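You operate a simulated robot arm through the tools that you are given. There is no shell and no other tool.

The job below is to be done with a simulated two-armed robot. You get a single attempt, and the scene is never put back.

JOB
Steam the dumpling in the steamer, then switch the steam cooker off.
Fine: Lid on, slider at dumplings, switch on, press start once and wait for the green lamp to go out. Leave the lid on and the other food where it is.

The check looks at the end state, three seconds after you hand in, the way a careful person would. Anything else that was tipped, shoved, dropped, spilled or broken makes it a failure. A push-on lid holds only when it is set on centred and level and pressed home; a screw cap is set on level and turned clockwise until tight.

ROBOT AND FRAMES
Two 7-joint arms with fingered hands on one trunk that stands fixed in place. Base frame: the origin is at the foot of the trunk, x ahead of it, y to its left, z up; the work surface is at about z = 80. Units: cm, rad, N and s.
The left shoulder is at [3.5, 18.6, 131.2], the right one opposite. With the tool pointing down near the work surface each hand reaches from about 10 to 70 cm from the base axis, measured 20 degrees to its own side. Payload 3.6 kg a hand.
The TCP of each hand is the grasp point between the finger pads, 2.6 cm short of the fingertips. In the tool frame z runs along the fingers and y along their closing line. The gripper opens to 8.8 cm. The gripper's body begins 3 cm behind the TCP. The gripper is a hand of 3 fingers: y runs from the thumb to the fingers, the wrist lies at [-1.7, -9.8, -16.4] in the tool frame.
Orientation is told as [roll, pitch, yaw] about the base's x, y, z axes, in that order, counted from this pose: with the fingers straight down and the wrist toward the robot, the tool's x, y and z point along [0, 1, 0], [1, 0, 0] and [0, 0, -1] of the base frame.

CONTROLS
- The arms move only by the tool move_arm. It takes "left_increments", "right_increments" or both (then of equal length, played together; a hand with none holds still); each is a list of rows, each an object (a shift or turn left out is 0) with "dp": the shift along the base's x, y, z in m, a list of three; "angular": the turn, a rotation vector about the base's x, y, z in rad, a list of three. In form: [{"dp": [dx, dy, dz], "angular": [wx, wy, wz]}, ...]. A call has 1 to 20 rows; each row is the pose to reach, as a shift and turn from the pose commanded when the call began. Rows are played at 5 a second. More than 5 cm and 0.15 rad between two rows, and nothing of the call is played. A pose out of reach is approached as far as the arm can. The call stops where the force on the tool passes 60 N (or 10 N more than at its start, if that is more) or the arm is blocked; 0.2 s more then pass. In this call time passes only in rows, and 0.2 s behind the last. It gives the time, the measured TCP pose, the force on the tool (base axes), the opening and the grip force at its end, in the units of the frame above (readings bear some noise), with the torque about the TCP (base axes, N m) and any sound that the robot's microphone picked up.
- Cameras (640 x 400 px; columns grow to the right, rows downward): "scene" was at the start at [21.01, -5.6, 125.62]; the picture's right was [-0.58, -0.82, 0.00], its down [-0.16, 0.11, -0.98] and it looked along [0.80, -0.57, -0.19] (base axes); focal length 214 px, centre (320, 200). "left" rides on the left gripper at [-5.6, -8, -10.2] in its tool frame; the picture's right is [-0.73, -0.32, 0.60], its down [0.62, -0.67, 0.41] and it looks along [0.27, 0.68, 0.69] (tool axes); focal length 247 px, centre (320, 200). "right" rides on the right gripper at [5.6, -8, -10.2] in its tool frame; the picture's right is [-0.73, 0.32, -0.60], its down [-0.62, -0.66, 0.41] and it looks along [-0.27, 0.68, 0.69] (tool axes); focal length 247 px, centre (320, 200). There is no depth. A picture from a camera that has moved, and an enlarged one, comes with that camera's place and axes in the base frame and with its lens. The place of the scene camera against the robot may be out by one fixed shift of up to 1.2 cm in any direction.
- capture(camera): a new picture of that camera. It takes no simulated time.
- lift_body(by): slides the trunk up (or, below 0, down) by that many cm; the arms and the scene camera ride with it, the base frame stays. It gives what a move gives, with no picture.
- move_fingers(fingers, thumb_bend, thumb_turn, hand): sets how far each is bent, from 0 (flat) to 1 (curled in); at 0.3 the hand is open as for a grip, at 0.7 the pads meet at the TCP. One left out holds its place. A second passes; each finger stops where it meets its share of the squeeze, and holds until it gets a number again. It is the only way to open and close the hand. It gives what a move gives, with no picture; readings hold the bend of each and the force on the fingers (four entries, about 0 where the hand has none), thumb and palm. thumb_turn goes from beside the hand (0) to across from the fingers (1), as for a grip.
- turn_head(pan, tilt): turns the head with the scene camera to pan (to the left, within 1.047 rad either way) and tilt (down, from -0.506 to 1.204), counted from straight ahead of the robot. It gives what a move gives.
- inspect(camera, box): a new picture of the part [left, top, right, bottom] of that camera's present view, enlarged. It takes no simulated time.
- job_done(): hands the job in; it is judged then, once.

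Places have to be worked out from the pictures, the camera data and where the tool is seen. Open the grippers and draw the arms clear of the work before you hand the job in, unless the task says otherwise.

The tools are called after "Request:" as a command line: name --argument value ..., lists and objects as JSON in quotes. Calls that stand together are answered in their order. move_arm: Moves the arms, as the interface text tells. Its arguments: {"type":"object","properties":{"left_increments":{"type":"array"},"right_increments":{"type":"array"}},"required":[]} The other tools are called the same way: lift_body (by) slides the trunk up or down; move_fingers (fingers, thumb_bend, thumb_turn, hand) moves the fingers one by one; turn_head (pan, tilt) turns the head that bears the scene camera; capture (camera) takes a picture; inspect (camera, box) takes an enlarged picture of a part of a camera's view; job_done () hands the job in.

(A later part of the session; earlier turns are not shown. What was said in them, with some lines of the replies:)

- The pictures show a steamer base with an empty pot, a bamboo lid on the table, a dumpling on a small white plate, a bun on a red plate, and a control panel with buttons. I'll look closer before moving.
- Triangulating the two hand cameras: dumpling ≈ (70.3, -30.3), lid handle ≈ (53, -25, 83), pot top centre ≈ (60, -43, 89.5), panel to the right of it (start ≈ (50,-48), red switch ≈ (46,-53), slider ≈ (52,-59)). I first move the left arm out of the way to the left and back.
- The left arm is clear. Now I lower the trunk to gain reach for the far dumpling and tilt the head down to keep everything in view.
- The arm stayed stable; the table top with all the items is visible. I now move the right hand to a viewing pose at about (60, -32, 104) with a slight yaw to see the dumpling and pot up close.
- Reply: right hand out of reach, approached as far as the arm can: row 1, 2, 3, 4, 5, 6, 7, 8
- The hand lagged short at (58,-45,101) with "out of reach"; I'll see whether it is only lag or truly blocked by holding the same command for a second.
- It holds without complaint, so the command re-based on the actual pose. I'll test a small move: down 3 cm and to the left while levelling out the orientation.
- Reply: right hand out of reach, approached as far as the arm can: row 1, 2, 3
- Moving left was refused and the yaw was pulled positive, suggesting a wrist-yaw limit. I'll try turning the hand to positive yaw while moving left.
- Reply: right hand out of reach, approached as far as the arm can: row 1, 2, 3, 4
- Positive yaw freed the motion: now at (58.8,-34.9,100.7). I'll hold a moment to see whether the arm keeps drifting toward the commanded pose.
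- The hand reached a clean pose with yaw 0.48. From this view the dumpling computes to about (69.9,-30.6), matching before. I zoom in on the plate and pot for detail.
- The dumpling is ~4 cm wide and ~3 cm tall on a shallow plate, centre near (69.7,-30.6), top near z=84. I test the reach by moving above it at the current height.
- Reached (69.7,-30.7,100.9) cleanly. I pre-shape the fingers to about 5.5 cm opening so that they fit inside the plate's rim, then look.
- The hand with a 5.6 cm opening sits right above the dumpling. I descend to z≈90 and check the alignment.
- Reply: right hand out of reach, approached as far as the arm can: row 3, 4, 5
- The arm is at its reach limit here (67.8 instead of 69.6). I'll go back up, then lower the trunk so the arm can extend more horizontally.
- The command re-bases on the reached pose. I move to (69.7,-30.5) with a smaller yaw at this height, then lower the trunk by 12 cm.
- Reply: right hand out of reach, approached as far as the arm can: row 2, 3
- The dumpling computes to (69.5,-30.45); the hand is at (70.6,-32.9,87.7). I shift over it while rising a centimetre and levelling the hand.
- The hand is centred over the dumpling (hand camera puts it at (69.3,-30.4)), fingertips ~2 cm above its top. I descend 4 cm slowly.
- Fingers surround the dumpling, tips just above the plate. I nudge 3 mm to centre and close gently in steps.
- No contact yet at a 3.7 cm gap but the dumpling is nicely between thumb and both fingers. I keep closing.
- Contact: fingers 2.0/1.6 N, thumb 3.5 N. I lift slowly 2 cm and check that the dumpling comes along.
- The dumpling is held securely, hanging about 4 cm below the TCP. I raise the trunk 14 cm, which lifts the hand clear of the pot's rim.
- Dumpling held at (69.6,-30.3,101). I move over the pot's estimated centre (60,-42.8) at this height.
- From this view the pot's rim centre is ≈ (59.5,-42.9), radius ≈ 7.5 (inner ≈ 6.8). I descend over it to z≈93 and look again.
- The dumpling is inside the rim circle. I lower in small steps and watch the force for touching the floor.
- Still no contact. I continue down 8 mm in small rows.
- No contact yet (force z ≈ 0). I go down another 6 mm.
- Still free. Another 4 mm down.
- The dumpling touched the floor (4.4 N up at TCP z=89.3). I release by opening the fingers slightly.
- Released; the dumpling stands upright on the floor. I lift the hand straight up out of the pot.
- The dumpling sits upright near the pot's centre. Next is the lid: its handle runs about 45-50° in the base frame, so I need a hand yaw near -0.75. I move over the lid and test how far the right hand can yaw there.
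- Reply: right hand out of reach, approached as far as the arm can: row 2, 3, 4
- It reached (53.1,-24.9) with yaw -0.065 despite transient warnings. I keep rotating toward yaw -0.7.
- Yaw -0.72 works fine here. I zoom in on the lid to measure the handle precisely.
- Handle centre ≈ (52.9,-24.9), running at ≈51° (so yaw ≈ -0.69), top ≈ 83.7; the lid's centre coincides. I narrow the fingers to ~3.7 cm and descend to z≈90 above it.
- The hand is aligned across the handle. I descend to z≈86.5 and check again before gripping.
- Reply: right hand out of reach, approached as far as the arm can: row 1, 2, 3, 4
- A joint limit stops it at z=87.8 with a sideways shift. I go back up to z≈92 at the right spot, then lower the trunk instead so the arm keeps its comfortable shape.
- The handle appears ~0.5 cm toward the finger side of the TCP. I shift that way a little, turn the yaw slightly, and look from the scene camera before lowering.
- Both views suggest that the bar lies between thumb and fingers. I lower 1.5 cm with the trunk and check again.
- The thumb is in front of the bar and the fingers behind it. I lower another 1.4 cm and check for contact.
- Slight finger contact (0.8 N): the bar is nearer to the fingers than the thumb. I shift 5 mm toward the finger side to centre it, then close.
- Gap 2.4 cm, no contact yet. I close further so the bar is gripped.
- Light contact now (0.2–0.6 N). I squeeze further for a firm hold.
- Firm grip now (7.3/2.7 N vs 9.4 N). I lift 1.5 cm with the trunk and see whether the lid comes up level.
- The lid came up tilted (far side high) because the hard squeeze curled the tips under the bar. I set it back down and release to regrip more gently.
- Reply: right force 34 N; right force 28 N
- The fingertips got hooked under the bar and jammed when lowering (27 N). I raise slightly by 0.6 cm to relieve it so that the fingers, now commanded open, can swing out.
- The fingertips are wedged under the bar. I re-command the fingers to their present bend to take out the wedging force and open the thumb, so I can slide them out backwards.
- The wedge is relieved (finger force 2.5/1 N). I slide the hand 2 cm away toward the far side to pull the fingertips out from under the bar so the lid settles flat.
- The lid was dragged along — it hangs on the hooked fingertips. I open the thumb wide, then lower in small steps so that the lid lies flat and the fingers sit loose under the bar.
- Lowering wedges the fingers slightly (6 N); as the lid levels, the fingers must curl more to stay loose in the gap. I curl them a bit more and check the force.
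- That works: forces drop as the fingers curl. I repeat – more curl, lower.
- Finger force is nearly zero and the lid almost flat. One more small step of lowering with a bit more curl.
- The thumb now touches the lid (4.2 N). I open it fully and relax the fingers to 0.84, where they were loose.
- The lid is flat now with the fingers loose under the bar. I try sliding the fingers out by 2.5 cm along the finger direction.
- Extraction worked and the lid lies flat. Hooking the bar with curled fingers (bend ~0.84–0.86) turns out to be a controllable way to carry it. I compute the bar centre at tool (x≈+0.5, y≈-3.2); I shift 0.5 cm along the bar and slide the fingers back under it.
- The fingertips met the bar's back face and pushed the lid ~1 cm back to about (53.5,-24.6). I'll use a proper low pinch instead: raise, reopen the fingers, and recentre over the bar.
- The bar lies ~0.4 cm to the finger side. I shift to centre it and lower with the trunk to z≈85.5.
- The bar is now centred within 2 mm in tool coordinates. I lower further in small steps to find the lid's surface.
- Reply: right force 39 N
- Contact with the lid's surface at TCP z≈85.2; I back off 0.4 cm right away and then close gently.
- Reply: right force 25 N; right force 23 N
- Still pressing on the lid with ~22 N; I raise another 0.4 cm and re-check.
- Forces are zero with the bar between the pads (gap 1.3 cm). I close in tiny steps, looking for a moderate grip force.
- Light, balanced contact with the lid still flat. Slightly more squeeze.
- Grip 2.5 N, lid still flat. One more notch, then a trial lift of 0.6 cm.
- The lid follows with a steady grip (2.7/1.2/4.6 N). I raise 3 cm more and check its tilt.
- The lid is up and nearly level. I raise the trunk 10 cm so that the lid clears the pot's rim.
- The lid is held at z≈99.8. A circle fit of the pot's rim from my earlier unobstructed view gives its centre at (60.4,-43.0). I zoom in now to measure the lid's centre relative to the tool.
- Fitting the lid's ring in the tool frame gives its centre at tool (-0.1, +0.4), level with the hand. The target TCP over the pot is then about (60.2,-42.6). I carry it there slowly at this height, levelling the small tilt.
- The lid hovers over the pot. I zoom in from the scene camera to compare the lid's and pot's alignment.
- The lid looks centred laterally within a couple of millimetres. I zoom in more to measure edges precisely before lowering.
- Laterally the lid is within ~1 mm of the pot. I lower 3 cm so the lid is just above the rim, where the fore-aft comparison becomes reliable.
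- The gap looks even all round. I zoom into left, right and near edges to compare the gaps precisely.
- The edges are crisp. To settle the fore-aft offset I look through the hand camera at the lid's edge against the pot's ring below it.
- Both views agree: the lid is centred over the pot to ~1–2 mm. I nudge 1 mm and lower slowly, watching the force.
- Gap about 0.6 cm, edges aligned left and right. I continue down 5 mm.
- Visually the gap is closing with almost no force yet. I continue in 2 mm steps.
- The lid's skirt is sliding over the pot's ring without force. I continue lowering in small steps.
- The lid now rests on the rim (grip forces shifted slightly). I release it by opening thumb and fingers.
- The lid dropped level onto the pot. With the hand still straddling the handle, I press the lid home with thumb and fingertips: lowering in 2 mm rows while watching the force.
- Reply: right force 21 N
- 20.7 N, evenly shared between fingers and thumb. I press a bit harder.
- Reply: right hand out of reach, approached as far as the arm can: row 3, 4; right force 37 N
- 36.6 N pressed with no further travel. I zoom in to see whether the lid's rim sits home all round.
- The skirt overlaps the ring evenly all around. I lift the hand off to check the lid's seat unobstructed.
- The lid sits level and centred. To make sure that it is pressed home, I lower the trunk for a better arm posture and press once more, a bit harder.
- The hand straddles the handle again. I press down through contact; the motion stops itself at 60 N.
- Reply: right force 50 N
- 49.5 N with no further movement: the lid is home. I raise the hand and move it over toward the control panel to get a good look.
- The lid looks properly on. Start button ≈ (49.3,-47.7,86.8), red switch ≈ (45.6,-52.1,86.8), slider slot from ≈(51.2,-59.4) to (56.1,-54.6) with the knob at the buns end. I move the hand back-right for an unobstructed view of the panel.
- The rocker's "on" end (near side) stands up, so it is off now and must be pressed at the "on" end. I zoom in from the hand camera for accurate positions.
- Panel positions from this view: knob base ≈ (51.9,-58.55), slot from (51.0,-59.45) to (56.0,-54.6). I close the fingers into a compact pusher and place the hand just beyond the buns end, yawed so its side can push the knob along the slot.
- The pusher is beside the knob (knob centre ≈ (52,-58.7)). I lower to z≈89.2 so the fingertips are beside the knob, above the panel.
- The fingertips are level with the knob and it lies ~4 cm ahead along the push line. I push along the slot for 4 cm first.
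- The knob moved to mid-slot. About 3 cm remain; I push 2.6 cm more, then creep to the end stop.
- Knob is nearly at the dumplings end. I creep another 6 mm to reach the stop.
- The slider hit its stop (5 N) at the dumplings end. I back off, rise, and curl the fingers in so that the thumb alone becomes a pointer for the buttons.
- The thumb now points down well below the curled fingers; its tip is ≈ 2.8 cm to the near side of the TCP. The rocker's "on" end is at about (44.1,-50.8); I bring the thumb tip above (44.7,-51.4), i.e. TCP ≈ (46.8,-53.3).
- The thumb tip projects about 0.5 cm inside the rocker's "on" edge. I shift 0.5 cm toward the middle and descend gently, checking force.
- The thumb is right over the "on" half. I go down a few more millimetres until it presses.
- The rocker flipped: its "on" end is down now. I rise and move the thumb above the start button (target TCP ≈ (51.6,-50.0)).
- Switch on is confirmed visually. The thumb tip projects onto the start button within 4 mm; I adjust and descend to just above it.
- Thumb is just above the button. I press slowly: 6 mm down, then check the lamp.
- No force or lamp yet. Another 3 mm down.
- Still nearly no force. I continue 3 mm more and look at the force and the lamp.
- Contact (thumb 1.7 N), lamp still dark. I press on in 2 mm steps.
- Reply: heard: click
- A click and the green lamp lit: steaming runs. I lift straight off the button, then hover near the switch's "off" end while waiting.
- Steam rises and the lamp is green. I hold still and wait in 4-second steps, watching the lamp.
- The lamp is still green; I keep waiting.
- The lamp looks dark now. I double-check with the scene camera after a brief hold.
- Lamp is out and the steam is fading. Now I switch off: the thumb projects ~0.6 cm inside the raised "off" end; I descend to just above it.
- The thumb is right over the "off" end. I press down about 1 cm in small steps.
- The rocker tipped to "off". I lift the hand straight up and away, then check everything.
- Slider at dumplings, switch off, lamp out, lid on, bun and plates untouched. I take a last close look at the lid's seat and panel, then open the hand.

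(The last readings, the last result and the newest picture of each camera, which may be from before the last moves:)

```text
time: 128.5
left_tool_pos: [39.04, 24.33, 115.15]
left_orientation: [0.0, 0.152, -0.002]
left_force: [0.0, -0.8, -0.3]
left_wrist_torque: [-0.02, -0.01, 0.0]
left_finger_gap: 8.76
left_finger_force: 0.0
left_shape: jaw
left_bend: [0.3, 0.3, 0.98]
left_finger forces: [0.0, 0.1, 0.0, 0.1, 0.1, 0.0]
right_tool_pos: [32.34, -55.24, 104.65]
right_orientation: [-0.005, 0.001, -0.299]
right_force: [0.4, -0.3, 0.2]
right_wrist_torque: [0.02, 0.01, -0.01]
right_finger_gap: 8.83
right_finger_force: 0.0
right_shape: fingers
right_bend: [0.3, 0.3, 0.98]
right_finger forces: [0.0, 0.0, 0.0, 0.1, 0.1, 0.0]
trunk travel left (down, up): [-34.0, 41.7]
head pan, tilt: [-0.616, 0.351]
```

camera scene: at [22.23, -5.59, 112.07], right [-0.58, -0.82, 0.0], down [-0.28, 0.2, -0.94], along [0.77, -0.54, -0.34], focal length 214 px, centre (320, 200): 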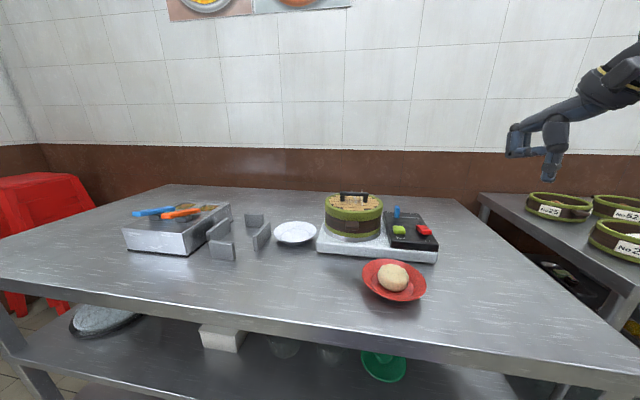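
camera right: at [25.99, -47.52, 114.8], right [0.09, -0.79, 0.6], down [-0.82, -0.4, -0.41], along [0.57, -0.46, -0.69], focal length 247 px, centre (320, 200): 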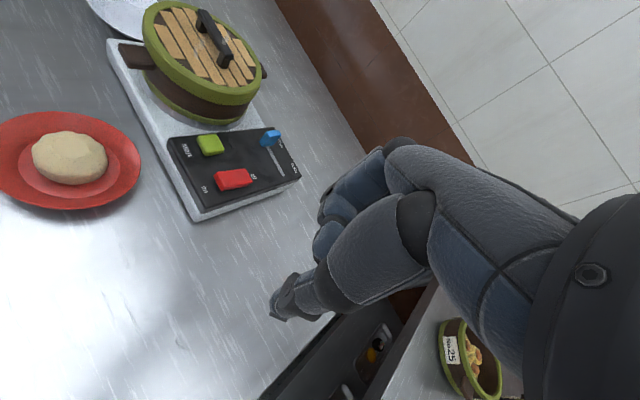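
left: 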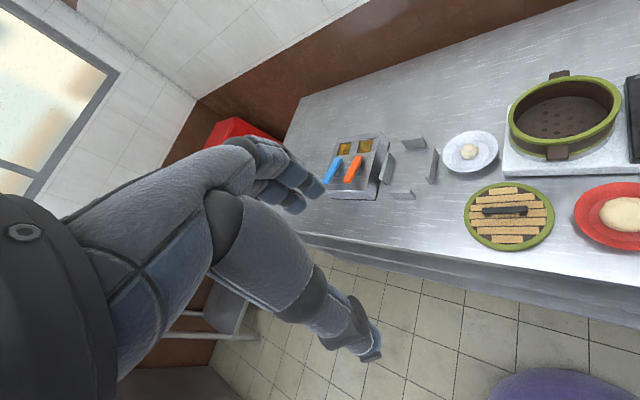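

Lid level and seated, slider at dumplings, switch off, lamp out; hand opened. I draw the right arm a little further up and back before handing in.

Request:
move_arm --right_increments '[{"dp": [-0.01, 0, 0.03]}, {"dp": [-0.02, 0, 0.06]}, {"dp": [-0.03, 0, 0.09]}, {"dp": [-0.03, 0, 0.1]}, {"dp": [-0.03, 0, 0.1]}]'

Request:
capture --camera "scene"

```text
time: 129.7
left_tool_pos: [39.09, 24.27, 115.18]
left_orientation: [0.0, 0.152, 0.001]
left_force: [-0.3, -0.6, -0.9]
left_wrist_torque: [-0.01, -0.04, 0.01]
left_finger_gap: 8.77
left_finger_force: 0.0
left_shape: jaw
left_bend: [0.3, 0.3, 0.98]
left_finger forces: [0.0, 0.1, 0.1, 0.1, 0.1, 0.0]
right_tool_pos: [29.01, -55.26, 114.76]
right_orientation: [-0.006, 0.002, -0.298]
right_force: [-0.1, 0.4, 0.0]
right_wrist_torque: [-0.01, -0.01, 0.0]
right_finger_gap: 8.8
right_finger_force: 0.1
right_shape: fingers
right_bend: [0.3, 0.3, 0.98]
right_finger forces: [0.0, 0.1, 0.0, 0.1, 0.0, 0.0]
trunk travel left (down, up): [-34.0, 41.7]
head pan, tilt: [-0.616, 0.351]
```

```text
taken
camera scene: at [22.27, -5.6, 112.05], right [-0.58, -0.82, 0.0], down [-0.28, 0.2, -0.94], along [0.77, -0.54, -0.34], focal length 214 px, centre (320, 200)
```

scene: 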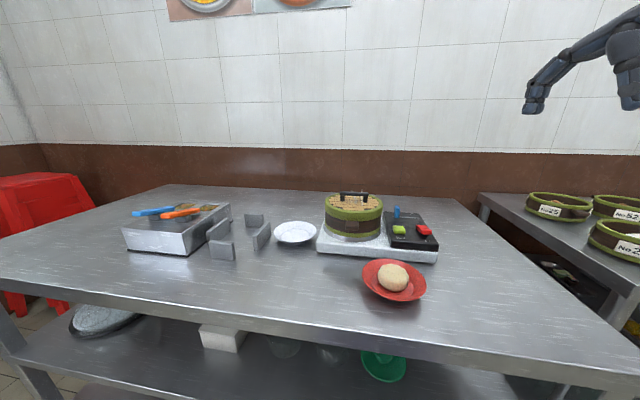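

Both hands are open and clear, and the final scene shows everything in place: the lid is on, the slider is at dumplings, the switch is off, and the lamp is out. I hand in the job.

Request:
job_done

```text
The job is handed in.
```

The dumpling has been steamed and the cooker is switched off. I handed the job in and don't have the result of the check yet.

- **Dumpling:** it was set upright near the middle of the pot before the lid went on.
- **Lid:** it is on, level and centred. I pressed it down with about 50 N and it moved no further.
- **Cooking:** with the slider at dumplings and the switch on, I pressed start once and heard it click. The green lamp lit, steam rose, and I waited until the lamp went out.
- **Switch:** the rocker is back at "off".
- **Everything else:** the bun stayed on its plate and the white plate, the fryer and the upright blocks look untouched. Both hands are open and clear of the table.

My first grip on the lid handle slipped. It tilted and dragged the lid about 2 cm across the table before I set it down and gripped it again. The lid did not touch anything else, and it is now on the pot.
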